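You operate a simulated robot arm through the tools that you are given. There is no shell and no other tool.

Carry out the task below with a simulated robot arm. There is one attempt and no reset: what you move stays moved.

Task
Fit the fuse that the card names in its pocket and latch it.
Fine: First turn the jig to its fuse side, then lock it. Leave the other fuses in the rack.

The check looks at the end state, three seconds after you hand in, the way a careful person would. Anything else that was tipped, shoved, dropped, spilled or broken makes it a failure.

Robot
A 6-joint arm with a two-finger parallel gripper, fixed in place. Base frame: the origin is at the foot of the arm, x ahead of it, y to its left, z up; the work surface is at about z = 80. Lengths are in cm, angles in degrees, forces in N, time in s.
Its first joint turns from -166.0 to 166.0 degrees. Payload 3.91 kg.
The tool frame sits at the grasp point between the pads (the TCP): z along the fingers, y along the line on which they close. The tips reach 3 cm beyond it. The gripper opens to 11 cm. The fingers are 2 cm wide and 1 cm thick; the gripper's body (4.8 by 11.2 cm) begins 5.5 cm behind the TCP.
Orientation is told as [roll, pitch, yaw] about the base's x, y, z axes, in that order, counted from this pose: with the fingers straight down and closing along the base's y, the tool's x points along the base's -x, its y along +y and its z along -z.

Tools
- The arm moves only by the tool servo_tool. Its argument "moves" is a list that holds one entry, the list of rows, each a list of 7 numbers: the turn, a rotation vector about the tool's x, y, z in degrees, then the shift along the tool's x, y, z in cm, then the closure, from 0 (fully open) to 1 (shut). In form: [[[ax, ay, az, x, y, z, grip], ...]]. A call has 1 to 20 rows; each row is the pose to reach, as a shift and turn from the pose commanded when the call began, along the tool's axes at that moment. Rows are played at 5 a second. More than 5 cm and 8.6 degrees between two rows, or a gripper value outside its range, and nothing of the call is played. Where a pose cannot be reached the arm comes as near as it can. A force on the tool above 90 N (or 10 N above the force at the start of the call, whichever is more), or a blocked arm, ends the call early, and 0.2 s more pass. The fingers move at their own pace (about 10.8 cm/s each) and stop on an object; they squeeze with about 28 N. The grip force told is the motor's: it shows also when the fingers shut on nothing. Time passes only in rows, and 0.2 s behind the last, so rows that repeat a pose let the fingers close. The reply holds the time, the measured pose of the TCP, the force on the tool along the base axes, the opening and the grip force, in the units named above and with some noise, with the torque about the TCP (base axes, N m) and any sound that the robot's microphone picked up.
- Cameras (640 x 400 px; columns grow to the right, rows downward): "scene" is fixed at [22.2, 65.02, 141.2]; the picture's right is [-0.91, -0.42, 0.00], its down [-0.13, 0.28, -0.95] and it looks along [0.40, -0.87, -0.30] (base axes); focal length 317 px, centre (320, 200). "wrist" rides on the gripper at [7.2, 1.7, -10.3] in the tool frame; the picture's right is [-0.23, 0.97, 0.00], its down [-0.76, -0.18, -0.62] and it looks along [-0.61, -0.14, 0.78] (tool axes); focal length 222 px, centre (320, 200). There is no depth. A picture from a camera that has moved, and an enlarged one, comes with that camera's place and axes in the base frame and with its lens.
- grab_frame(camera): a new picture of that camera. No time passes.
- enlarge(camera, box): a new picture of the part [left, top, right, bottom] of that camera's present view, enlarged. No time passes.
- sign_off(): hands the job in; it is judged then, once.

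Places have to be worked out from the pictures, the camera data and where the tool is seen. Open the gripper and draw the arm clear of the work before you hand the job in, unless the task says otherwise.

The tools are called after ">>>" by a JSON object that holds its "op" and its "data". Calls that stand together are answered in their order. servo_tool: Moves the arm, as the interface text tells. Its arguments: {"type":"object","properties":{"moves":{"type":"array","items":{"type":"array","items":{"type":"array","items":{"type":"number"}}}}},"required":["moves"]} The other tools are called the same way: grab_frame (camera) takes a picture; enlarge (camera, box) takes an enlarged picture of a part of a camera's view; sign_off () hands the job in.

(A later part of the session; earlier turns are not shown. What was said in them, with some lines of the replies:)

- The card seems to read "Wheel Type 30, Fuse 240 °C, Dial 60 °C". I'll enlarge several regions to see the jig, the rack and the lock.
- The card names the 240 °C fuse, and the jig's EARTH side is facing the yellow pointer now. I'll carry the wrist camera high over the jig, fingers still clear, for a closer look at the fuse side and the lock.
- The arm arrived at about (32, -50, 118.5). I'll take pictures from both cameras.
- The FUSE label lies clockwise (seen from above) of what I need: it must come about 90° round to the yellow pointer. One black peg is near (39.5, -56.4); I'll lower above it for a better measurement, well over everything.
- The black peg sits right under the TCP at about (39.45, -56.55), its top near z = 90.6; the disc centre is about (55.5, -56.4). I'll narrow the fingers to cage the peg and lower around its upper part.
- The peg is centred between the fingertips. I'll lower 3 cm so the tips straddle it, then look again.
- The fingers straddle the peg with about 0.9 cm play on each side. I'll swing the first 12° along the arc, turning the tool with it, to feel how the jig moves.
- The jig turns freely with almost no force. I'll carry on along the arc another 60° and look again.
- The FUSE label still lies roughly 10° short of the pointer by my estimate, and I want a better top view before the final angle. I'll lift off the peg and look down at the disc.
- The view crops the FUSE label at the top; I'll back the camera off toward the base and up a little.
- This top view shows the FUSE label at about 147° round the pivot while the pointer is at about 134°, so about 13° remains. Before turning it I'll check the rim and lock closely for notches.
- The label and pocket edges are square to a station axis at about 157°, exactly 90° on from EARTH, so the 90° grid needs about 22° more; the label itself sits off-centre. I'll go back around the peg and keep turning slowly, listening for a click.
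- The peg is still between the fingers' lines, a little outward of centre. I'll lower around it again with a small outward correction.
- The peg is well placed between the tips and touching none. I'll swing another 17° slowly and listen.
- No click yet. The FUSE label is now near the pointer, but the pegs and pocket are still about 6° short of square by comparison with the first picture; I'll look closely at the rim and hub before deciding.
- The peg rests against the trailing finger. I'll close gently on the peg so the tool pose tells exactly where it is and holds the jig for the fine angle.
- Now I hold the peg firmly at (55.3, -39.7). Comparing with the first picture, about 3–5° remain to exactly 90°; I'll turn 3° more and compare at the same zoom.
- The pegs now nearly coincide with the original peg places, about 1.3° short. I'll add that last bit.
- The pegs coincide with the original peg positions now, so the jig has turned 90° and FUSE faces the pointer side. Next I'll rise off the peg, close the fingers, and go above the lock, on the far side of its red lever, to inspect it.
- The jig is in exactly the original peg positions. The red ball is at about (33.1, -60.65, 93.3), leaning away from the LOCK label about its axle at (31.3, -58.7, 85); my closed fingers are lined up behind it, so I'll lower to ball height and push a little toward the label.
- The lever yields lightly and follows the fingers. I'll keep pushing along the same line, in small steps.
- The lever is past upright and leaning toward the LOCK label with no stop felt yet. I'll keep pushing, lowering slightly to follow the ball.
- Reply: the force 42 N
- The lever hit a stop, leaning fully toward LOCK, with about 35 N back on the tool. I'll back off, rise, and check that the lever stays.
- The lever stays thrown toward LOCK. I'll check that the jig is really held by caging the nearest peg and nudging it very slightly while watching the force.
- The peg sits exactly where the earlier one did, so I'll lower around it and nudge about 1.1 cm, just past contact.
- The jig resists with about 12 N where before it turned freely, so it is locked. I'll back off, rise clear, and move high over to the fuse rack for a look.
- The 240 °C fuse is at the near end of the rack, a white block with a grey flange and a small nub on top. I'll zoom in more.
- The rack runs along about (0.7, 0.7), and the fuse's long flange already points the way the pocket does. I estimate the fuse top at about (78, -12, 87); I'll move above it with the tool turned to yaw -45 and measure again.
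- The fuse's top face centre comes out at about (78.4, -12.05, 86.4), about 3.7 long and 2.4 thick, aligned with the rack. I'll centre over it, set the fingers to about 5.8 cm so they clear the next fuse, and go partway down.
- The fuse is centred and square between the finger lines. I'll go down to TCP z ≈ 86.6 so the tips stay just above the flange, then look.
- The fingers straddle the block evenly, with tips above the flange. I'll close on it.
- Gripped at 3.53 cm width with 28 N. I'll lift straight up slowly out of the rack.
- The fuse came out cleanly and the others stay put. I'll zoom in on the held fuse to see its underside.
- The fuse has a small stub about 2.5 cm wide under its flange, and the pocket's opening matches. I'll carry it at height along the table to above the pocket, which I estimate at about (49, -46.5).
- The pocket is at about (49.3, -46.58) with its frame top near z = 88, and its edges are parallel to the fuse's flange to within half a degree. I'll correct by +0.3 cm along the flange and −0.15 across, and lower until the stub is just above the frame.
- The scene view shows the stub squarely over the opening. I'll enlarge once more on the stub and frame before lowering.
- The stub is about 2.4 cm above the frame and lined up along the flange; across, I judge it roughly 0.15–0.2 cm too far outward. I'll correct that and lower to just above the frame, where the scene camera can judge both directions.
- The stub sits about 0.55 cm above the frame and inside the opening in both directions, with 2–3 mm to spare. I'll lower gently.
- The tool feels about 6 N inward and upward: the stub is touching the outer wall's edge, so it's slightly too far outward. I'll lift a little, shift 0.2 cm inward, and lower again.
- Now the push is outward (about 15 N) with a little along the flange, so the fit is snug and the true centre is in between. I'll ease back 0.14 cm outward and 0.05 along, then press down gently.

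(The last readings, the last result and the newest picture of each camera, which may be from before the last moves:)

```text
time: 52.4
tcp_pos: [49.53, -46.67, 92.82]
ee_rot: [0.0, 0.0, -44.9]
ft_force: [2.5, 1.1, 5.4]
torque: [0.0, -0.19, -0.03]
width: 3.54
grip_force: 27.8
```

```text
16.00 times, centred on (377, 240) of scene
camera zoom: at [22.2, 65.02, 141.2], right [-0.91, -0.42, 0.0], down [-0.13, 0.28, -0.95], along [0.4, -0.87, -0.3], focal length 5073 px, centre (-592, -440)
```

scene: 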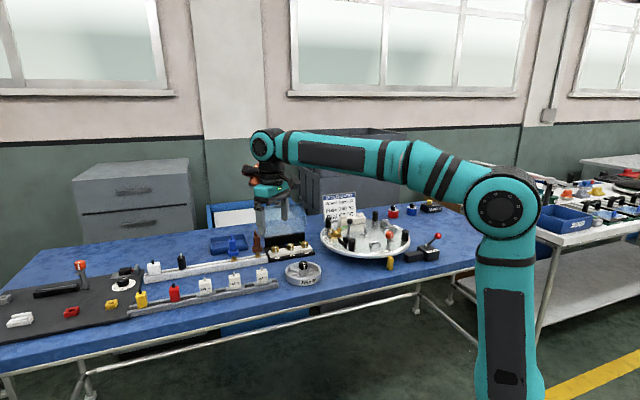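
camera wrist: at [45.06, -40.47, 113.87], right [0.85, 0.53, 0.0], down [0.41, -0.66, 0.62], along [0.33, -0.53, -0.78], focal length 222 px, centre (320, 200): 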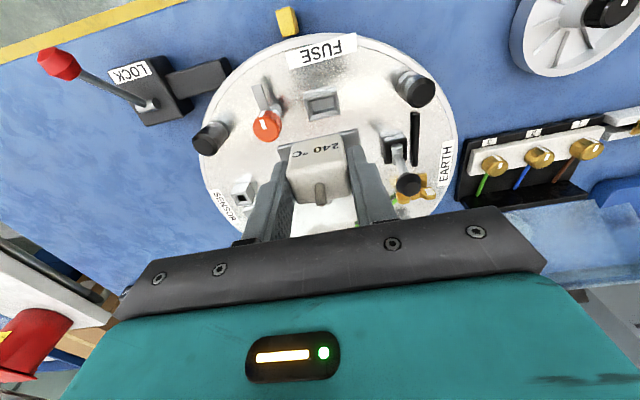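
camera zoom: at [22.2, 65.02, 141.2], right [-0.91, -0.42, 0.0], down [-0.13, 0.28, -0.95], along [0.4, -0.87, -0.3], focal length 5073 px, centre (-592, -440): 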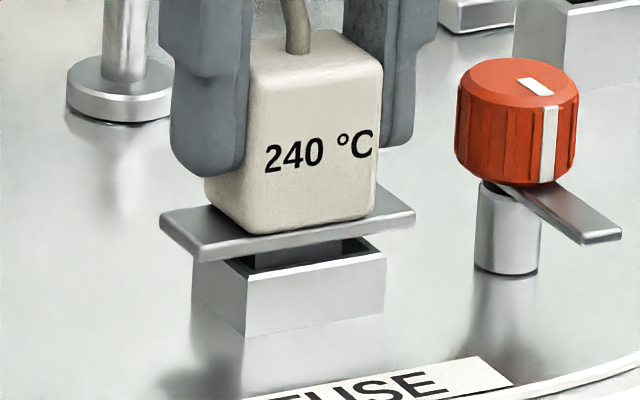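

Radially balanced now; a small 2.5 N push remains along the flange. I'll shift 0.1 cm along that way and lower a bit more.

>>> {"op": "servo_tool", "data": {"moves": [[[0, 0, 0, 0, 0.1, -0.1, 0.8], [0, 0, 0, 0, 0.1, 0.1, 0.8], [0, 0, 0, 0, 0.1, 0.2, 0.8], [0, 0, 0, 0, 0.1, 0.3, 0.8]]]}}

>>> {"op": "enlarge", "data": {"camera": "scene", "box": [362, 228, 392, 252]}}

```text
time: 53.4
tcp_pos: [49.52, -46.48, 92.53]
ee_rot: [0.0, -0.1, -45.1]
ft_force: [-1.9, -13.1, 7.6]
torque: [-0.62, 0.13, 0.01]
width: 3.53
grip_force: 27.9
```

```text
16.00 times, centred on (377, 240) of scene
camera zoom: at [22.2, 65.02, 141.2], right [-0.91, -0.42, 0.0], down [-0.13, 0.28, -0.95], along [0.4, -0.87, -0.3], focal length 5073 px, centre (-592, -440)
```

zoom: 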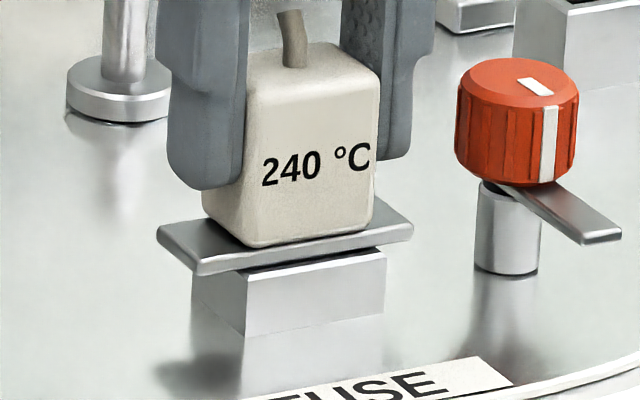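

It's going in: the flange is now about 0.2–0.3 cm above the frame. The side force says I'm a touch too far along and outward, so I'll ease both by about 0.05 cm and keep lowering.

>>> {"op": "servo_tool", "data": {"moves": [[[0, 0, 0, -0.06, -0.06, 0, 0.8], [0, 0, 0, -0.06, -0.06, 0.1, 0.8], [0, 0, 0, -0.06, -0.06, 0.2, 0.8]]]}}

>>> {"op": "enlarge", "data": {"camera": "scene", "box": [362, 228, 392, 252]}}

```text
time: 54.2
tcp_pos: [49.42, -46.53, 92.41]
ee_rot: [0.1, -0.2, -45.0]
ft_force: [-5.9, -5.6, 27.5]
torque: [-0.28, 0.1, 0.03]
width: 3.54
grip_force: 28.1
```

```text
16.00 times, centred on (377, 240) of scene
camera zoom: at [22.2, 65.02, 141.2], right [-0.91, -0.42, 0.0], down [-0.13, 0.28, -0.95], along [0.4, -0.87, -0.3], focal length 5073 px, centre (-592, -440)
```

zoom: 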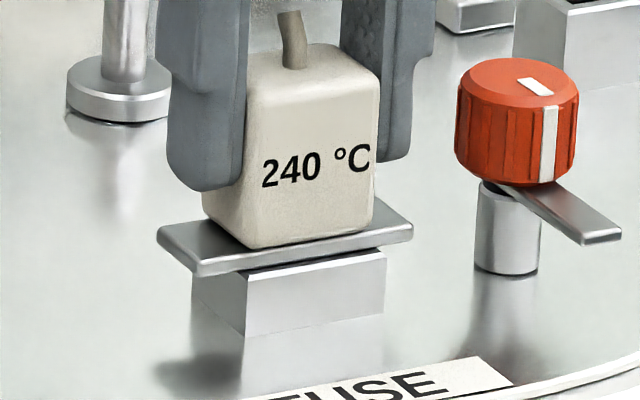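

The upward force rose to 27 N at TCP z = 92.4, close to where I expect the flange to seat. I'll check the gap under the flange before doing more.

>>> {"op": "enlarge", "data": {"camera": "scene", "box": [366, 234, 388, 250]}}

>>> {"op": "enlarge", "data": {"camera": "wrist", "box": [280, 105, 380, 175]}}

```text
16.00 times, centred on (377, 242) of scene
camera zoom: at [22.2, 65.02, 141.2], right [-0.91, -0.42, 0.0], down [-0.13, 0.28, -0.95], along [0.4, -0.87, -0.3], focal length 5073 px, centre (-592, -472)
```

zoom: 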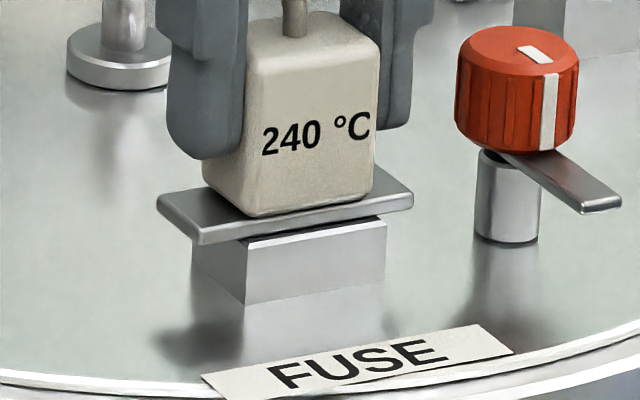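

```text
5.71 times, centred on (330, 140) of wrist
camera zoom: at [45.5, -40.29, 102.77], right [0.85, 0.53, 0.0], down [0.41, -0.66, 0.63], along [0.33, -0.53, -0.78], focal length 1269 px, centre (263, 543)
```

zoom: 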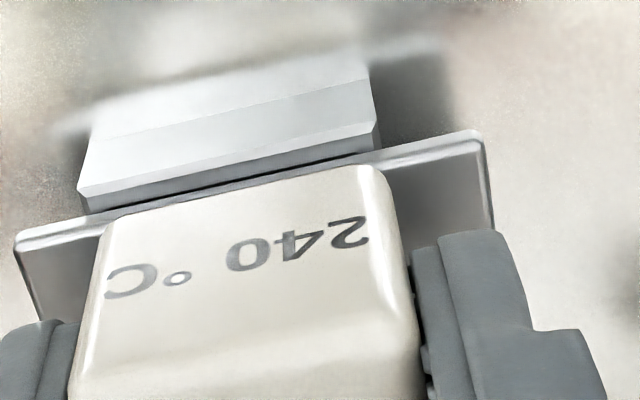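

There may still be 1–2 mm under the flange, and an 8 N side force along it. I'll relieve that side force a little and press slightly further.

>>> {"op": "servo_tool", "data": {"moves": [[[0, 0, 0, 0, -0.05, 0, 0.8], [0, 0, 0, 0, -0.05, 0.1, 0.8], [0, 0, 0, 0, -0.05, 0.15, 0.8]]]}}

>>> {"op": "enlarge", "data": {"camera": "scene", "box": [366, 234, 388, 250]}}

```text
time: 55.0
tcp_pos: [49.54, -46.47, 92.2]
ee_rot: [0.1, -0.1, -45.1]
ft_force: [2.3, -0.1, 27.4]
torque: [-0.1, -0.05, 0.01]
width: 3.56
grip_force: 27.8
```

```text
16.00 times, centred on (377, 242) of scene
camera zoom: at [22.2, 65.02, 141.2], right [-0.91, -0.42, 0.0], down [-0.13, 0.28, -0.95], along [0.4, -0.87, -0.3], focal length 5073 px, centre (-592, -472)
```

zoom: 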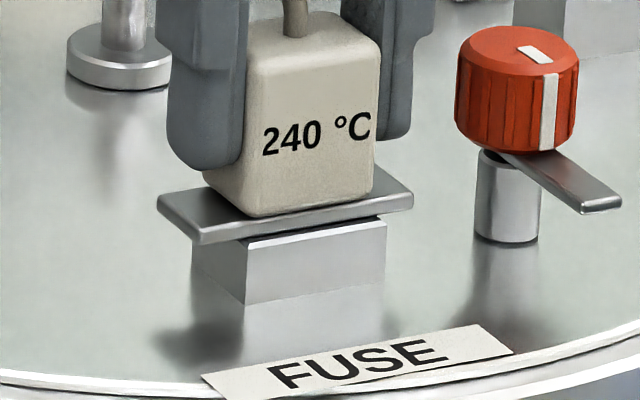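

Pressing further only slid the fingers down the block (27 N, side forces near zero), so the fuse has bottomed. I'll open just enough, rise, and inspect the seat.

>>> {"op": "servo_tool", "data": {"moves": [[[0, 0, 0, 0, 0, -0.15, 0.8], [0, 0, 0, 0, 0, -0.15, 0.65], [0, 0, 0, 0, 0, -0.15, 0.55], [0, 0, 0, 0, 0, -0.15, 0.52], [0, 0, 0, 0, 0, -1.5, 0.52], [0, 0, 0, 0, 0, -3.5, 0.52], [0, 0, 0, 0, 0, -6.5, 0.52], [0, 0, 0, 0, 0, -10, 0.52]]]}}

>>> {"op": "grab_frame", "data": {"camera": "wrist"}}

>>> {"op": "enlarge", "data": {"camera": "wrist", "box": [230, 80, 390, 190]}}

>>> {"op": "enlarge", "data": {"camera": "scene", "box": [362, 226, 402, 252]}}

```text
time: 56.8
tcp_pos: [49.28, -46.74, 101.93]
ee_rot: [0.2, -0.2, -45.1]
ft_force: [-0.3, -0.5, 0.0]
torque: [0.02, 0.03, -0.01]
width: 5.29
grip_force: 0.0
```

```text
taken
camera wrist: at [45.41, -40.45, 112.33], right [0.85, 0.53, 0.0], down [0.41, -0.67, 0.62], along [0.33, -0.53, -0.78], focal length 222 px, centre (320, 200)
```

wrist: 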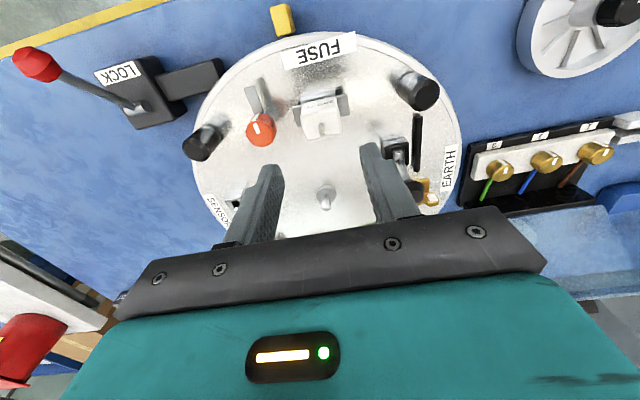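

```text
3.64 times, centred on (310, 135) of wrist
camera zoom: at [45.41, -40.45, 112.33], right [0.85, 0.53, 0.0], down [0.41, -0.67, 0.62], along [0.33, -0.53, -0.78], focal length 808 px, centre (356, 436)
```

zoom: 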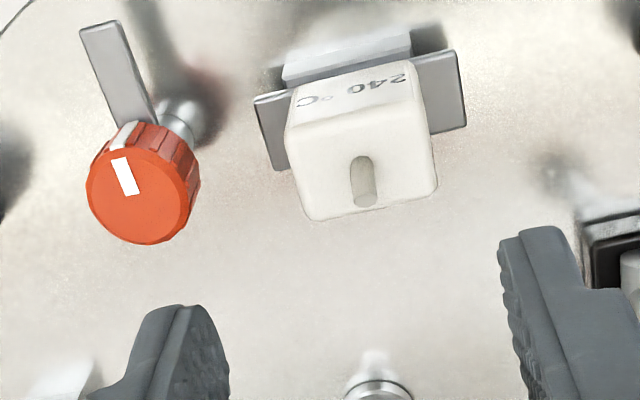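

```text
15.38 times, centred on (382, 239) of scene
camera zoom: at [22.2, 65.02, 141.2], right [-0.91, -0.42, 0.0], down [-0.13, 0.28, -0.95], along [0.4, -0.87, -0.3], focal length 4878 px, centre (-634, -400)
```

zoom: 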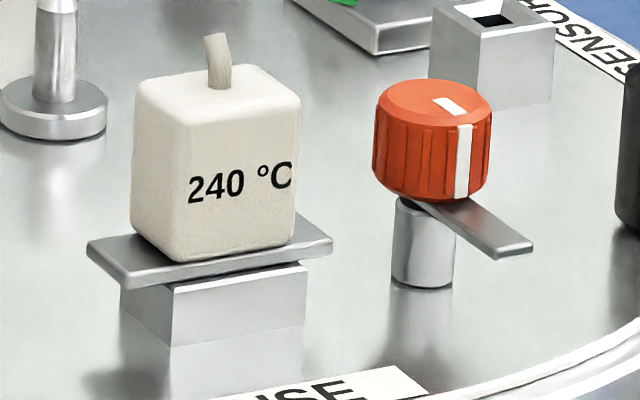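

The fuse stands square in the pocket with its flange down on the frame. The latch is the orange knob at about (44.9, -50.9), top near z = 91.4, its tongue pointing outward at about 136°; it must swing 90° clockwise over the flange. I'll move above the knob with fingers flanking it across the tongue.

>>> {"op": "servo_tool", "data": {"moves": [[[0, 0, 0, 0.05, -2, 0, 0.6], [0, 0, 0, 0.1, -4, 0, 0.6], [0, 0, 0, 0.16, -6.04, 0, 0.6], [0, 0, 0, 0.16, -6.04, 2, 0.6], [0, 0, 0, 0.16, -6.04, 4, 0.6]]]}}

>>> {"op": "enlarge", "data": {"camera": "wrist", "box": [220, 90, 420, 220]}}

>>> {"op": "enlarge", "data": {"camera": "scene", "box": [350, 200, 420, 255]}}

```text
time: 58.0
tcp_pos: [45.11, -50.71, 98.08]
ee_rot: [0.1, 0.0, -45.1]
ft_force: [0.5, 1.0, 0.4]
torque: [-0.02, 0.0, -0.02]
width: 4.43
grip_force: 0.1
```

```text
3.08 times, centred on (320, 155) of wrist
camera zoom: at [41.17, -44.46, 108.42], right [0.85, 0.53, 0.0], down [0.41, -0.66, 0.62], along [0.33, -0.53, -0.78], focal length 684 px, centre (320, 338)
```

zoom: 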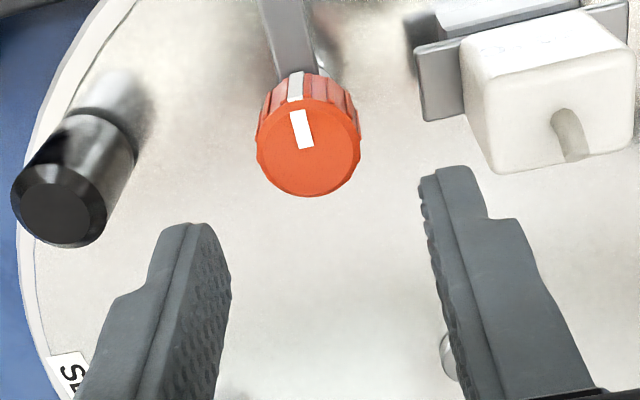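

```text
7.27 times, centred on (385, 228) of scene
camera zoom: at [22.2, 65.02, 141.2], right [-0.91, -0.42, 0.0], down [-0.13, 0.28, -0.95], along [0.4, -0.87, -0.3], focal length 2306 px, centre (-153, 0)
```

zoom: 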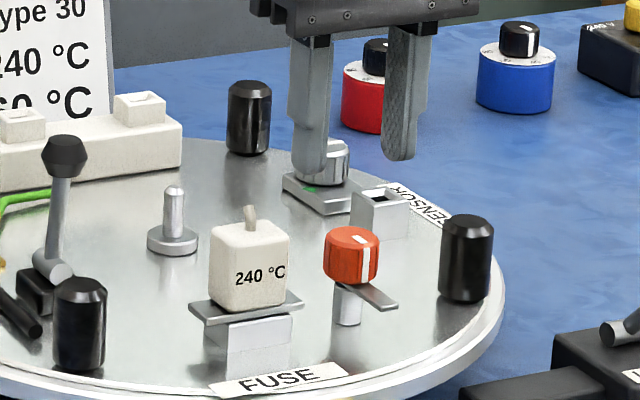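

The knob is about 0.28 cm to the −y side of the tool centre, radially spot on. I'll correct this and lower so the fingers flank it, with tips above the flange level.

>>> {"op": "servo_tool", "data": {"moves": [[[0, 0, 0, 0, -0.28, 0, 0.6], [0, 0, 0, 0, -0.28, 2, 0.6], [0, 0, 0, 0, -0.28, 4, 0.6], [0, 0, 0, 0, -0.28, 5.2, 0.6], [0, 0, 0, 0, -0.28, 5.9, 0.6]]]}}

>>> {"op": "enlarge", "data": {"camera": "wrist", "box": [220, 90, 420, 220]}}

>>> {"op": "enlarge", "data": {"camera": "scene", "box": [362, 222, 402, 252]}}

```text
time: 59.2
tcp_pos: [44.98, -51.08, 92.25]
ee_rot: [0.1, -0.1, -45.0]
ft_force: [0.9, 0.3, 0.1]
torque: [-0.02, 0.01, 0.03]
width: 4.41
grip_force: 0.0
```

```text
3.08 times, centred on (320, 155) of wrist
camera zoom: at [40.95, -44.8, 102.5], right [0.85, 0.53, 0.0], down [0.41, -0.66, 0.62], along [0.33, -0.53, -0.78], focal length 684 px, centre (320, 338)
```

zoom: 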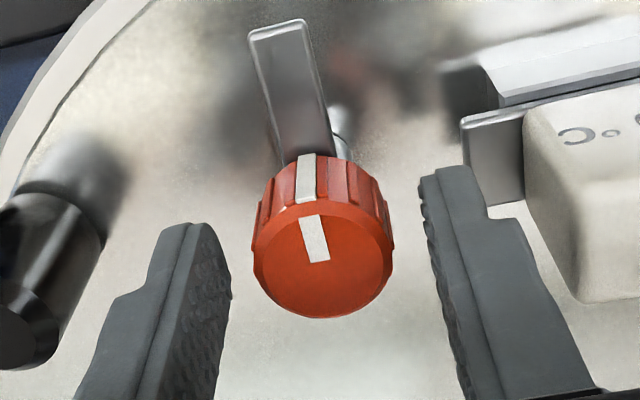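

```text
13.33 times, centred on (382, 237) of scene
camera zoom: at [22.2, 65.02, 141.2], right [-0.91, -0.42, 0.0], down [-0.13, 0.28, -0.95], along [0.4, -0.87, -0.3], focal length 4227 px, centre (-507, -293)
```

zoom: 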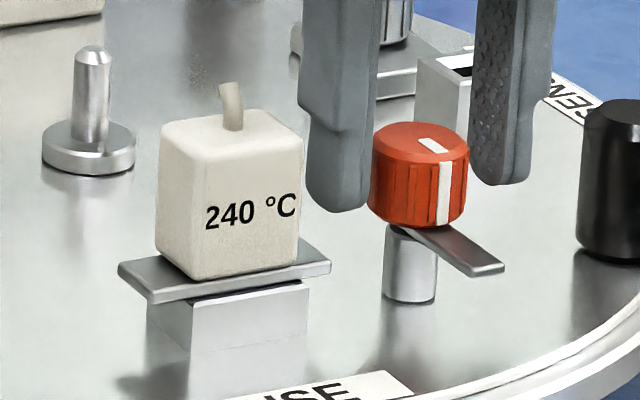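

The fingers flank the knob evenly, clear of the tongue and fuse. I'll close on the knob.

>>> {"op": "servo_tool", "data": {"moves": [[[0, 0, 0, 0.08, 0, 0, 0.65], [0, 0, 0, 0.08, 0, 0, 0.7], [0, 0, 0, 0.08, 0, 0, 0.75], [0, 0, 0, 0.08, 0, 0, 0.8], [0, 0, 0, 0.08, 0, 0, 0.85], [0, 0, 0, 0.08, 0, 0, 0.85]]]}}

>>> {"op": "enlarge", "data": {"camera": "wrist", "box": [220, 90, 420, 220]}}

```text
time: 60.6
tcp_pos: [44.93, -50.98, 92.19]
ee_rot: [0.1, 0.0, -45.1]
ft_force: [4.0, 5.5, -2.6]
torque: [-0.22, 0.15, 0.03]
width: 2.76
grip_force: 45.0
```

```text
3.08 times, centred on (320, 155) of wrist
camera zoom: at [40.96, -44.72, 102.51], right [0.85, 0.53, 0.0], down [0.41, -0.66, 0.62], along [0.33, -0.53, -0.78], focal length 684 px, centre (320, 338)
```

zoom: 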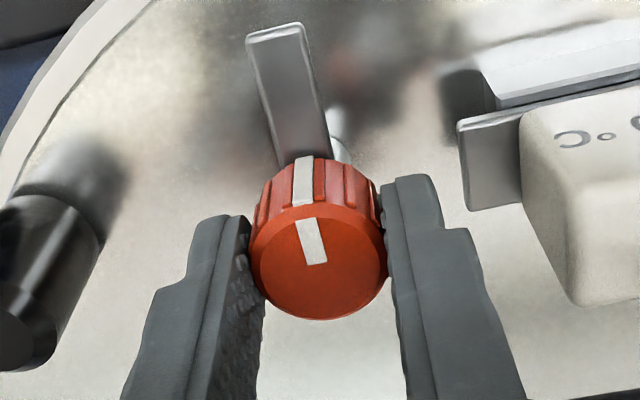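

The knob is held at 2.76 cm. Now I'll rotate the tool 90° clockwise about it in small steps.

>>> {"op": "servo_tool", "data": {"moves": [[[0, 0, 5, 0, 0.04, 0, 0.85], [0, 0, 10, 0, 0.04, 0, 0.85], [0, 0, 15, 0, 0.04, 0, 0.85], [0, 0, 20, 0, 0.04, 0, 0.85], [0, 0, 25, 0, 0.04, 0, 0.85], [0, 0, 30, 0, 0.04, 0, 0.85]]]}}

>>> {"op": "enlarge", "data": {"camera": "scene", "box": [362, 222, 402, 252]}}

>>> {"op": "enlarge", "data": {"camera": "wrist", "box": [220, 90, 420, 220]}}

```text
time: 62.0
tcp_pos: [44.96, -51.05, 92.22]
ee_rot: [0.1, 0.0, -75.2]
ft_force: [10.2, -3.7, 6.5]
torque: [-0.96, -0.07, -0.01]
width: 2.75
grip_force: 44.6
```

```text
13.33 times, centred on (382, 237) of scene
camera zoom: at [22.2, 65.02, 141.2], right [-0.91, -0.42, 0.0], down [-0.13, 0.28, -0.95], along [0.4, -0.87, -0.3], focal length 4227 px, centre (-507, -293)
```

zoom: 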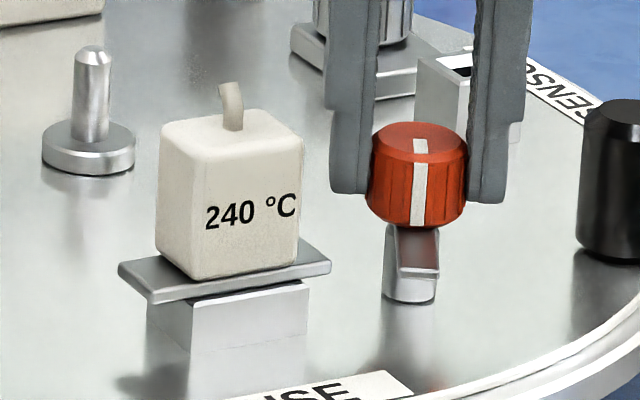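

```text
3.08 times, centred on (320, 155) of wrist
camera zoom: at [44.66, -43.59, 102.51], right [1.0, 0.03, 0.0], down [0.02, -0.78, 0.62], along [0.02, -0.62, -0.78], focal length 684 px, centre (320, 338)
```

zoom: 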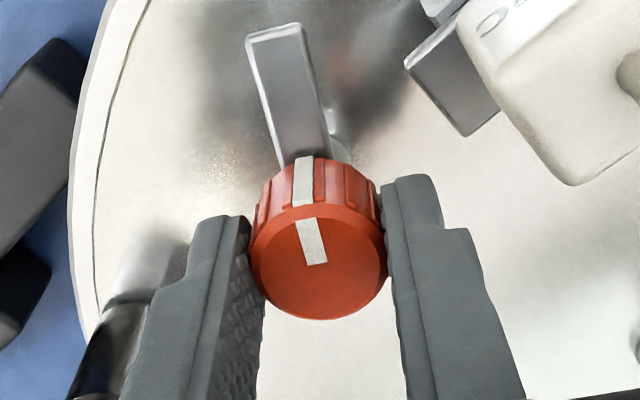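

The tongue swings with the knob as wanted. I'll continue in small steps, watching the tongue as it nears the flange.

>>> {"op": "servo_tool", "data": {"moves": [[[0, 0, 5, 0, 0, 0, 0.85], [0, 0, 10, 0, 0, 0, 0.85], [0, 0, 15, 0, 0, 0, 0.85], [0, 0, 20, 0, 0, 0, 0.85], [0, 0, 25, 0, 0, 0, 0.85], [0, 0, 30, 0, 0, 0, 0.85]]]}}

>>> {"op": "enlarge", "data": {"camera": "scene", "box": [362, 222, 402, 252]}}

>>> {"op": "enlarge", "data": {"camera": "wrist", "box": [220, 90, 420, 220]}}

```text
time: 63.4
tcp_pos: [44.85, -50.89, 92.27]
ee_rot: [0.0, 0.0, -105.2]
ft_force: [22.3, -9.0, 15.1]
torque: [-0.62, -0.14, -0.03]
width: 2.75
grip_force: 44.6
```

```text
13.33 times, centred on (382, 237) of scene
camera zoom: at [22.2, 65.02, 141.2], right [-0.91, -0.42, 0.0], down [-0.13, 0.28, -0.95], along [0.4, -0.87, -0.3], focal length 4227 px, centre (-507, -293)
```

zoom: 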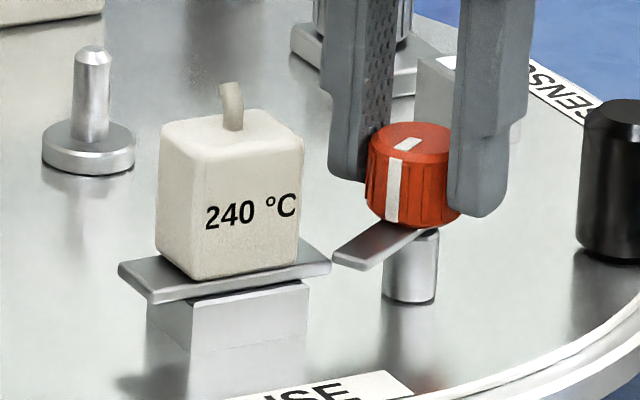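

```text
3.08 times, centred on (320, 155) of wrist
camera zoom: at [48.41, -44.47, 102.51], right [0.88, -0.47, 0.0], down [-0.37, -0.69, 0.62], along [-0.29, -0.55, -0.78], focal length 684 px, centre (320, 338)
```

zoom: 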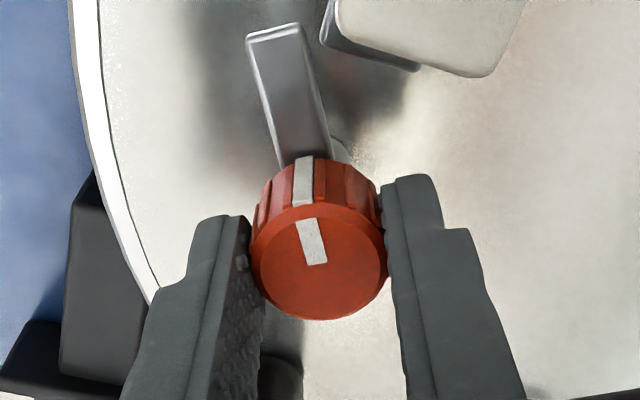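

At 60° the tongue appears about 0.2 cm above the flange level, so it should pass over it. Side force shows the tool axis is about a millimetre off; I'll relieve that and continue the last 30° slowly.

>>> {"op": "servo_tool", "data": {"moves": [[[0, 0, 0, -0.02, 0.11, -0.05, 0.85], [0, 0, 5, -0.02, 0.11, -0.05, 0.85], [0, 0, 10, -0.02, 0.11, -0.05, 0.85], [0, 0, 15, -0.02, 0.11, -0.05, 0.85], [0, 0, 20, -0.02, 0.11, -0.05, 0.85]]]}}

>>> {"op": "enlarge", "data": {"camera": "scene", "box": [362, 222, 402, 252]}}

>>> {"op": "enlarge", "data": {"camera": "wrist", "box": [220, 90, 420, 220]}}

```text
time: 64.6
tcp_pos: [44.9, -50.99, 92.25]
ee_rot: [0.0, 0.1, -125.2]
ft_force: [3.7, -4.8, -9.2]
torque: [-0.16, -0.67, -0.01]
width: 2.75
grip_force: 45.0
```

```text
13.33 times, centred on (382, 237) of scene
camera zoom: at [22.2, 65.02, 141.2], right [-0.91, -0.42, 0.0], down [-0.13, 0.28, -0.95], along [0.4, -0.87, -0.3], focal length 4227 px, centre (-507, -293)
```

zoom: 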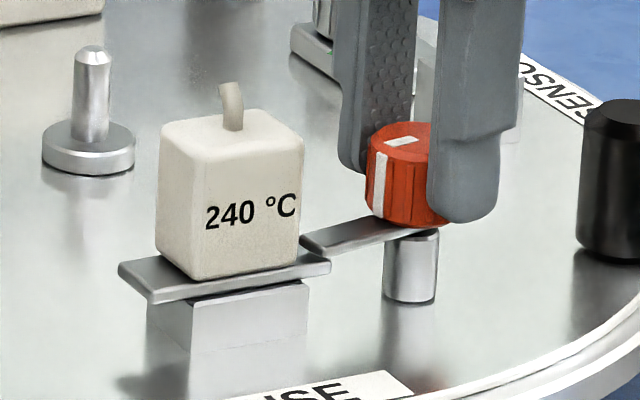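

```text
3.08 times, centred on (320, 155) of wrist
camera zoom: at [50.46, -46.1, 102.52], right [0.67, -0.75, 0.0], down [-0.58, -0.52, 0.62], along [-0.47, -0.41, -0.78], focal length 684 px, centre (320, 338)
```

zoom: 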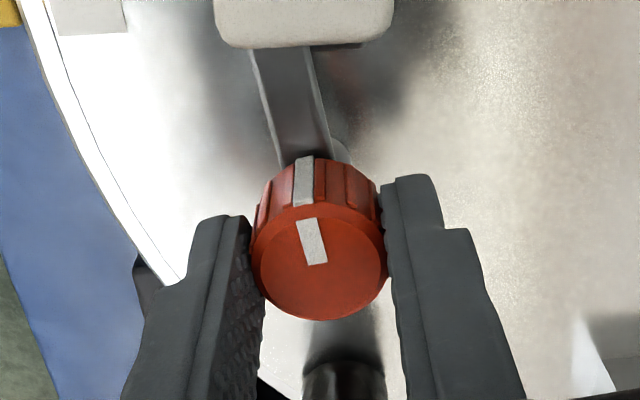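

At 80° the tongue lies over the flange's end with low force. I'll turn the last 10° and check for the stop.

>>> {"op": "servo_tool", "data": {"moves": [[[0, 0, 3, 0, 0, 0, 0.85], [0, 0, 6, 0, 0, 0, 0.85], [0, 0, 9, 0, 0, 0, 0.85], [0, 0, 11, 0, 0, 0, 0.85]]]}}

>>> {"op": "enlarge", "data": {"camera": "scene", "box": [362, 222, 402, 252]}}

>>> {"op": "enlarge", "data": {"camera": "wrist", "box": [220, 90, 420, 220]}}

```text
time: 65.6
tcp_pos: [45.0, -50.87, 92.13]
ee_rot: [0.0, 0.1, -136.1]
ft_force: [-1.2, -2.6, -19.8]
torque: [-0.48, -0.21, 0.24]
width: 2.76
grip_force: 45.6
```

```text
13.33 times, centred on (382, 237) of scene
camera zoom: at [22.2, 65.02, 141.2], right [-0.91, -0.42, 0.0], down [-0.13, 0.28, -0.95], along [0.4, -0.87, -0.3], focal length 4227 px, centre (-507, -293)
```

zoom: 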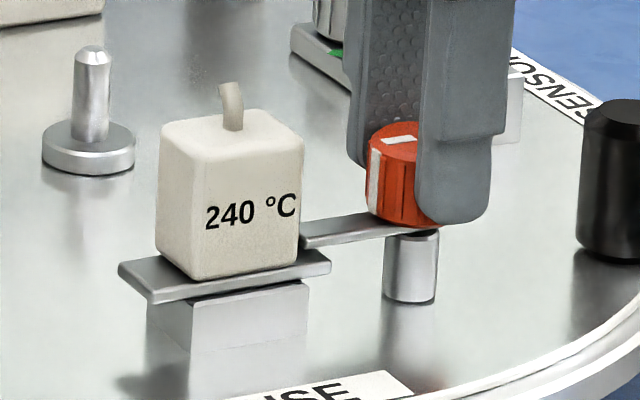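

```text
3.08 times, centred on (320, 155) of wrist
camera zoom: at [51.3, -47.24, 102.52], right [0.51, -0.86, 0.0], down [-0.67, -0.4, 0.62], along [-0.54, -0.32, -0.78], focal length 684 px, centre (320, 338)
```

zoom: 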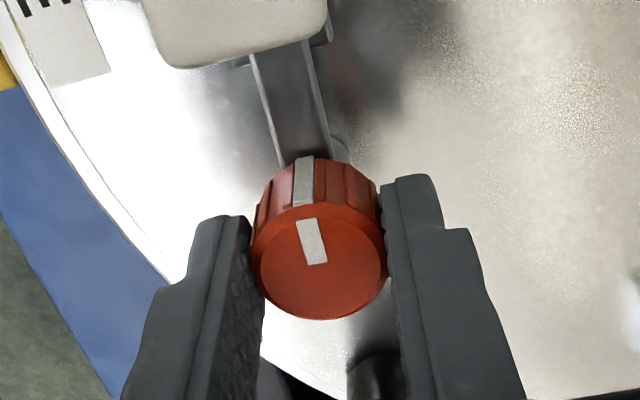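

The torque about the knob rose to 0.24 N m at 91°, so it is at its stop with the tongue over the flange. I'll release the knob and rise straight up.

>>> {"op": "servo_tool", "data": {"moves": [[[0, 0, 0, 0, 0, 0, 0.75], [0, 0, 0, 0, 0, 0, 0.65], [0, 0, 0, 0, 0, 0, 0.58], [0, 0, 0, 0, 0, 0, 0.58], [0, 0, 0, 0, 0, -2, 0.58], [0, 0, 0, 0, 0, -5, 0.58], [0, 0, 0, 0, 0, -9, 0.58], [0, 0, 0, 0, 0, -13, 0.58]]]}}

>>> {"op": "enlarge", "data": {"camera": "scene", "box": [362, 222, 402, 252]}}

>>> {"op": "grab_frame", "data": {"camera": "wrist"}}

```text
time: 67.4
tcp_pos: [44.84, -50.82, 105.01]
ee_rot: [0.0, 0.1, -136.1]
ft_force: [-0.4, 0.0, 0.3]
torque: [0.01, 0.01, -0.03]
width: 4.63
grip_force: 0.1
```

```text
13.33 times, centred on (382, 237) of scene
camera zoom: at [22.2, 65.02, 141.2], right [-0.91, -0.42, 0.0], down [-0.13, 0.28, -0.95], along [0.4, -0.87, -0.3], focal length 4227 px, centre (-507, -293)
```

zoom: 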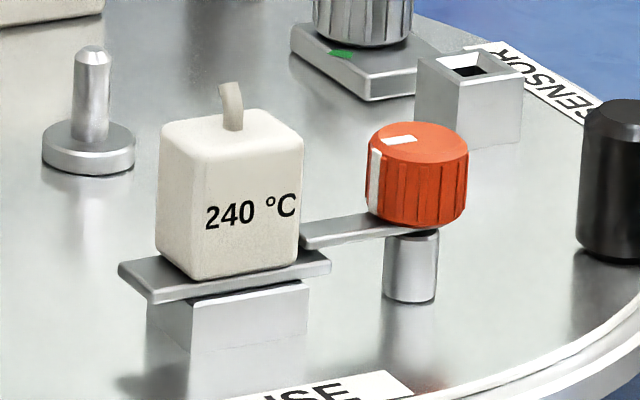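

```text
taken
camera wrist: at [51.2, -47.27, 115.4], right [0.51, -0.86, 0.0], down [-0.67, -0.4, 0.62], along [-0.53, -0.32, -0.78], focal length 222 px, centre (320, 200)
```

wrist: 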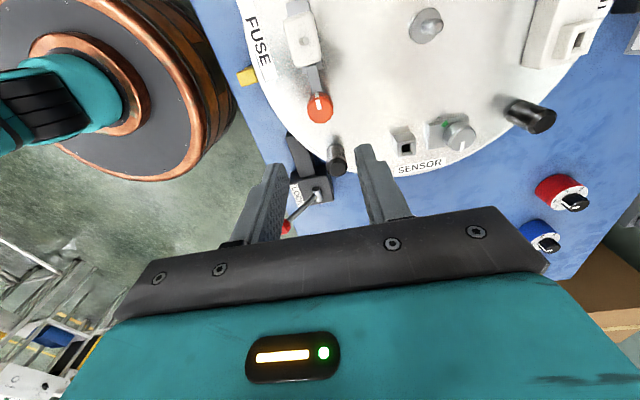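

The tongue stays over the flange. I'll check the seat and the lock lever closely once more.

>>> {"op": "enlarge", "data": {"camera": "scene", "box": [366, 234, 396, 250]}}

>>> {"op": "enlarge", "data": {"camera": "wrist", "box": [240, 0, 360, 130]}}

>>> {"op": "enlarge", "data": {"camera": "scene", "box": [300, 180, 460, 280]}}

```text
16.00 times, centred on (381, 242) of scene
camera zoom: at [22.2, 65.02, 141.2], right [-0.91, -0.42, 0.0], down [-0.13, 0.28, -0.95], along [0.4, -0.87, -0.3], focal length 5073 px, centre (-656, -472)
```

zoom: 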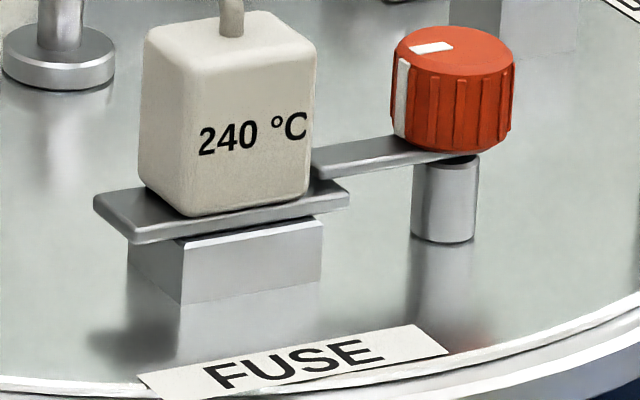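

```text
3.08 times, centred on (300, 65) of wrist
camera zoom: at [51.2, -47.27, 115.4], right [0.51, -0.86, 0.0], down [-0.67, -0.4, 0.62], along [-0.53, -0.32, -0.78], focal length 684 px, centre (382, 615)
```

zoom: 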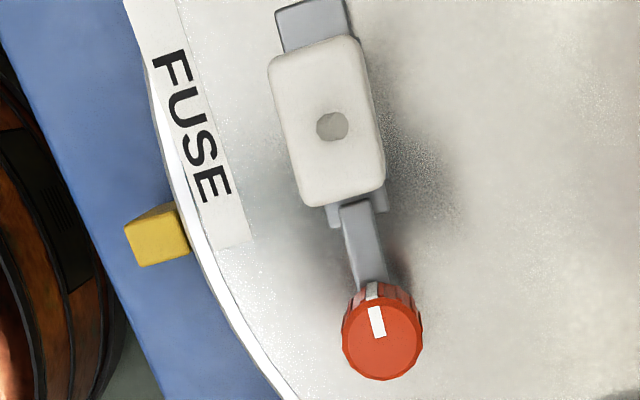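

```text
4.00 times, centred on (380, 230) of scene
camera zoom: at [22.2, 65.02, 141.2], right [-0.91, -0.42, 0.0], down [-0.13, 0.28, -0.95], along [0.4, -0.87, -0.3], focal length 1268 px, centre (80, 80)
```

zoom: 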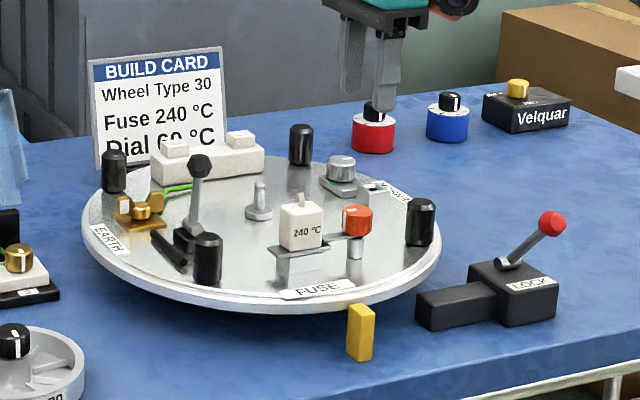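

Everything looks right, but I want to be sure the fuse is fully down, since there may be a 1–2 mm gap under the flange. I'll come above it with the fingers set about 1.6 cm apart to straddle the nub and press lightly on the block's top.

>>> {"op": "servo_tool", "data": {"moves": [[[0, 0, -7.6, 0.5, 0, 0, 0.7], [0, 0, -15.2, 1.0, 0, 0, 0.8], [0, 0, -22.8, 1.6, 0, 0, 0.855], [0, 0, -30.4, 2.1, 0, 0, 0.855], [0, 0, -38, 2.6, 0, 0, 0.855], [0, 0, -45.6, 3.2, 0.1, 0, 0.855], [0, 0, -53.2, 3.7, 0.1, 0, 0.855], [0, 0, -60.8, 4.2, 0.1, 0, 0.855], [0, 0, -68.4, 4.8, 0.1, 0, 0.855], [0, 0, -76, 5.3, 0.1, 0, 0.855], [0, 0, -83.6, 5.8, 0.1, 0, 0.855], [0, 0, -91.1, 6.35, 0.12, 0, 0.855], [0, 0, -91.1, 6.35, 0.12, 2, 0.855]]]}}

>>> {"op": "grab_frame", "data": {"camera": "wrist"}}

>>> {"op": "enlarge", "data": {"camera": "wrist", "box": [230, 80, 400, 190]}}

```text
time: 70.2
tcp_pos: [49.6, -46.62, 103.39]
ee_rot: [0.1, -0.1, -44.9]
ft_force: [-0.4, 0.6, -0.2]
torque: [-0.02, 0.01, 0.03]
width: 1.59
grip_force: 0.1
```

```text
taken
camera wrist: at [45.56, -40.43, 113.65], right [0.85, 0.53, 0.0], down [0.41, -0.66, 0.62], along [0.33, -0.53, -0.78], focal length 222 px, centre (320, 200)
```

wrist: 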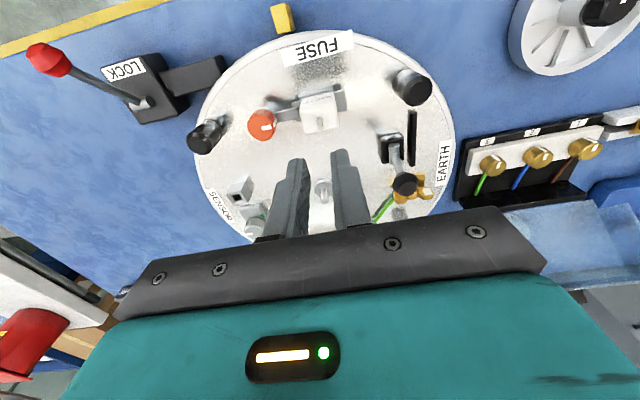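

```text
3.64 times, centred on (315, 135) of wrist
camera zoom: at [45.56, -40.43, 113.65], right [0.85, 0.53, 0.0], down [0.41, -0.66, 0.62], along [0.33, -0.53, -0.78], focal length 808 px, centre (338, 436)
```

zoom: 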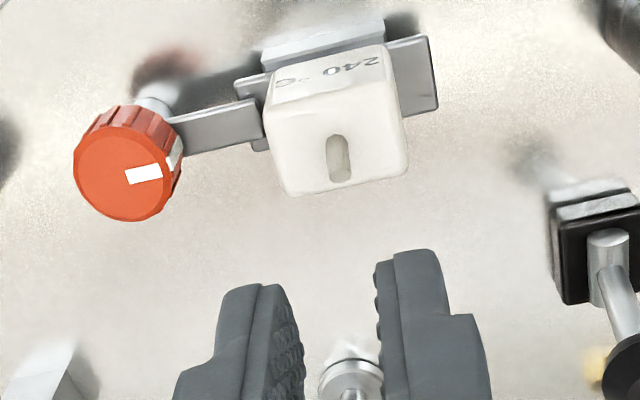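

The nub lies on the tool axis within 0.15 cm. I'll lower until the tips are just above the block's top, the nub between them.

>>> {"op": "servo_tool", "data": {"moves": [[[0, 0, 0, 0.1, 0, 2, 0.855], [0, 0, 0, 0.1, 0, 4, 0.855], [0, 0, 0, 0.1, 0, 6, 0.855], [0, 0, 0, 0.1, 0, 7.3, 0.855]]]}}

>>> {"op": "enlarge", "data": {"camera": "wrist", "box": [240, 90, 400, 200]}}

>>> {"op": "enlarge", "data": {"camera": "scene", "box": [362, 222, 392, 250]}}

```text
time: 71.2
tcp_pos: [49.54, -46.69, 95.97]
ee_rot: [0.1, -0.1, -44.9]
ft_force: [0.1, -0.1, 0.2]
torque: [-0.02, 0.04, -0.04]
width: 1.59
grip_force: 0.0
```

```text
3.64 times, centred on (320, 145) of wrist
camera zoom: at [45.59, -40.45, 106.27], right [0.85, 0.53, 0.0], down [0.41, -0.66, 0.62], along [0.33, -0.53, -0.78], focal length 808 px, centre (320, 400)
```

zoom: 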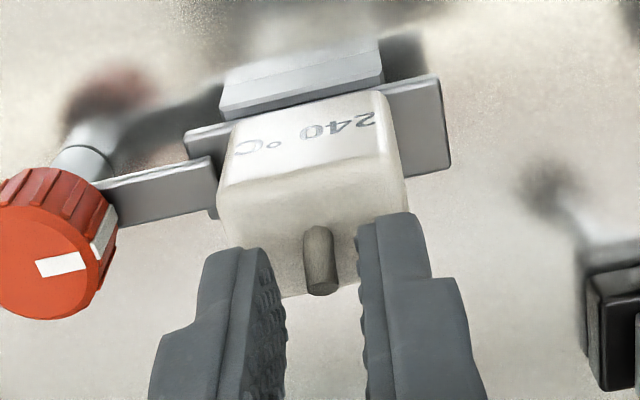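

```text
14.29 times, centred on (377, 236) of scene
camera zoom: at [22.2, 65.02, 141.2], right [-0.91, -0.42, 0.0], down [-0.13, 0.28, -0.95], along [0.4, -0.87, -0.3], focal length 4529 px, centre (-494, -314)
```

zoom: 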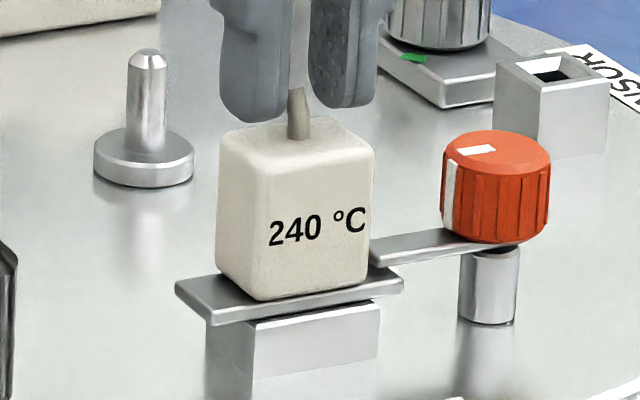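

The fingers straddle the nub above the block. I'll lower to contact in small steps.

>>> {"op": "servo_tool", "data": {"moves": [[[0, 0, 0, 0, 0, 0.4, 0.855], [0, 0, 0, 0, 0, 0.7, 0.855], [0, 0, 0, 0, 0, 0.85, 0.855]]]}}

```text
time: 72.0
tcp_pos: [49.63, -46.48, 95.21]
ee_rot: [0.2, -0.2, -44.9]
ft_force: [3.3, -1.1, 16.1]
torque: [-0.02, -0.1, 0.02]
width: 1.6
grip_force: 0.0
```

Contact with 16 N at tip height about 92.2. I'll press a little more, to about 30–40 N, and see whether the block gives.

>>> {"op": "servo_tool", "data": {"moves": [[[0, 0, 0, 0, 0, 0.06, 0.855], [0, 0, 0, 0, 0, 0.12, 0.855]]]}}

>>> {"op": "enlarge", "data": {"camera": "scene", "box": [362, 222, 392, 250]}}

```text
time: 72.6
tcp_pos: [49.57, -46.54, 95.3]
ee_rot: [0.0, -0.3, -44.9]
ft_force: [13.5, -4.4, 48.5]
torque: [-0.14, -0.42, 0.0]
width: 1.58
grip_force: 0.1
```

```text
14.29 times, centred on (377, 236) of scene
camera zoom: at [22.2, 65.02, 141.2], right [-0.91, -0.42, 0.0], down [-0.13, 0.28, -0.95], along [0.4, -0.87, -0.3], focal length 4529 px, centre (-494, -314)
```

zoom: 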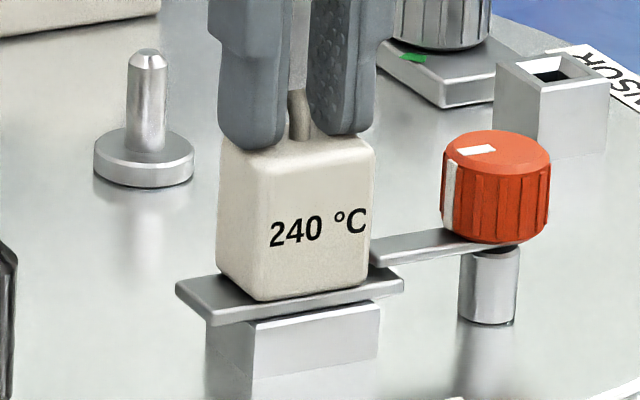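

At 48 N the block does not move at all, so the fuse is fully seated. I'll rise straight up, open the gripper and draw the arm away to near its starting place.

>>> {"op": "servo_tool", "data": {"moves": [[[0, 0, 0, 0, 0, -0.5, 0.855], [0, 0, 0, 0, 0, -3, 0.855], [0, 0, 0, 0, 0, -6, 0.855], [0, 0, 0, 0, 0, -10, 0.855], [0, 0, 0, 0, 0, -14, 0.6], [0, 0, 0, 0, 0, -18, 0.3], [0, 0, -5, 1, 2.5, -21, 0], [0, 0, -10, 2, 5.5, -23, 0], [0, 0, -15, 3, 8.5, -23, 0], [0, 0, -20, 4, 11.5, -23, 0], [0, 0, -25, 5, 14.5, -23, 0], [0, 0, -30, 6, 17.5, -23, 0], [0, 0, -35, 7, 20.5, -23, 0], [0, 0, -40, 8, 23.5, -23, 0], [0, 0, -45, 9, 26.5, -23, 0]]]}}

>>> {"op": "grab_frame", "data": {"camera": "scene"}}

>>> {"op": "enlarge", "data": {"camera": "scene", "box": [300, 180, 460, 280]}}

>>> {"op": "enlarge", "data": {"camera": "scene", "box": [120, 220, 330, 320]}}

```text
time: 75.8
tcp_pos: [61.6, -21.48, 118.01]
ee_rot: [0.0, -0.1, 0.0]
ft_force: [-1.0, -0.7, 0.2]
torque: [0.04, 0.02, 0.01]
width: 11.03
grip_force: 0.0
```

```text
taken
```

scene: 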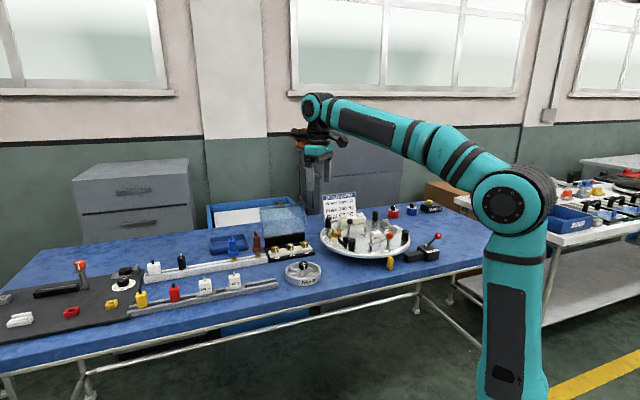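

```text
4.00 times, centred on (380, 230) of scene
camera zoom: at [22.2, 65.02, 141.2], right [-0.91, -0.42, 0.0], down [-0.13, 0.28, -0.95], along [0.4, -0.87, -0.3], focal length 1268 px, centre (80, 80)
```

zoom: 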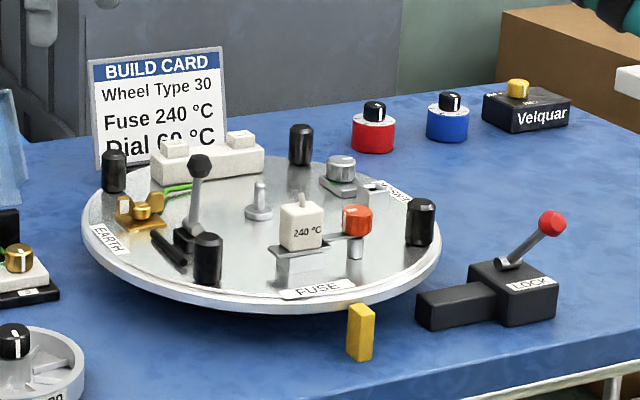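

```text
3.05 times, centred on (225, 270) of scene
camera zoom: at [22.2, 65.02, 141.2], right [-0.91, -0.42, 0.0], down [-0.13, 0.28, -0.95], along [0.4, -0.87, -0.3], focal length 966 px, centre (610, -13)
```

zoom: 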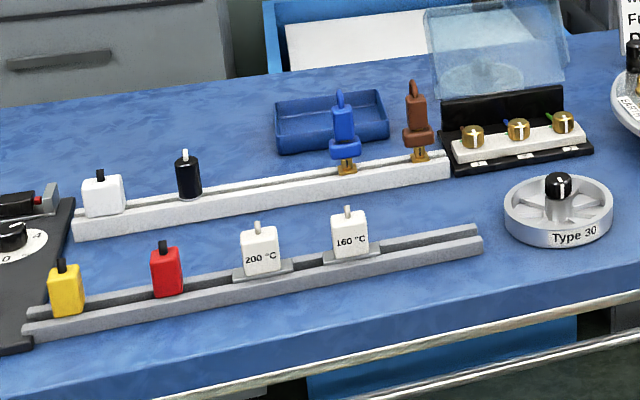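

The 240 °C fuse is seated in its pocket with the latch tongue over its flange. The jig has FUSE turned to the front, and the lock lever is fully over to LOCK. The other fuses are still in the rack, nothing else has moved, and the arm is clear with the gripper open, so I'm handing in.

>>> {"op": "sign_off", "data": {}}

```text
The job is handed in.
```

I fitted the 240 °C fuse named on the card into its pocket and latched it. The job is handed in.

- **Jig:** I turned it 90° so the FUSE side faces the pointer, then threw the lock lever until it hit its stop. A nudge on one of the jig's pegs met about 12 N of resistance; before locking, the jig turned freely. The FUSE label ends up about 2 cm to one side of the pointer. I squared the jig by its pegs and the pocket edges instead, because that label sits off-centre on its side of the jig.
- **Fuse:** It is seated fully. Pressing on it with about 48 N did not move it.
- **Latch:** The orange knob is turned about 90° to its stop, with the tongue over the fuse's flange.
- **Surroundings:** The 160 °C and 200 °C fuses are still in the rack. Nothing else looks moved in the last pictures. The gripper is open and the arm is clear of the work.
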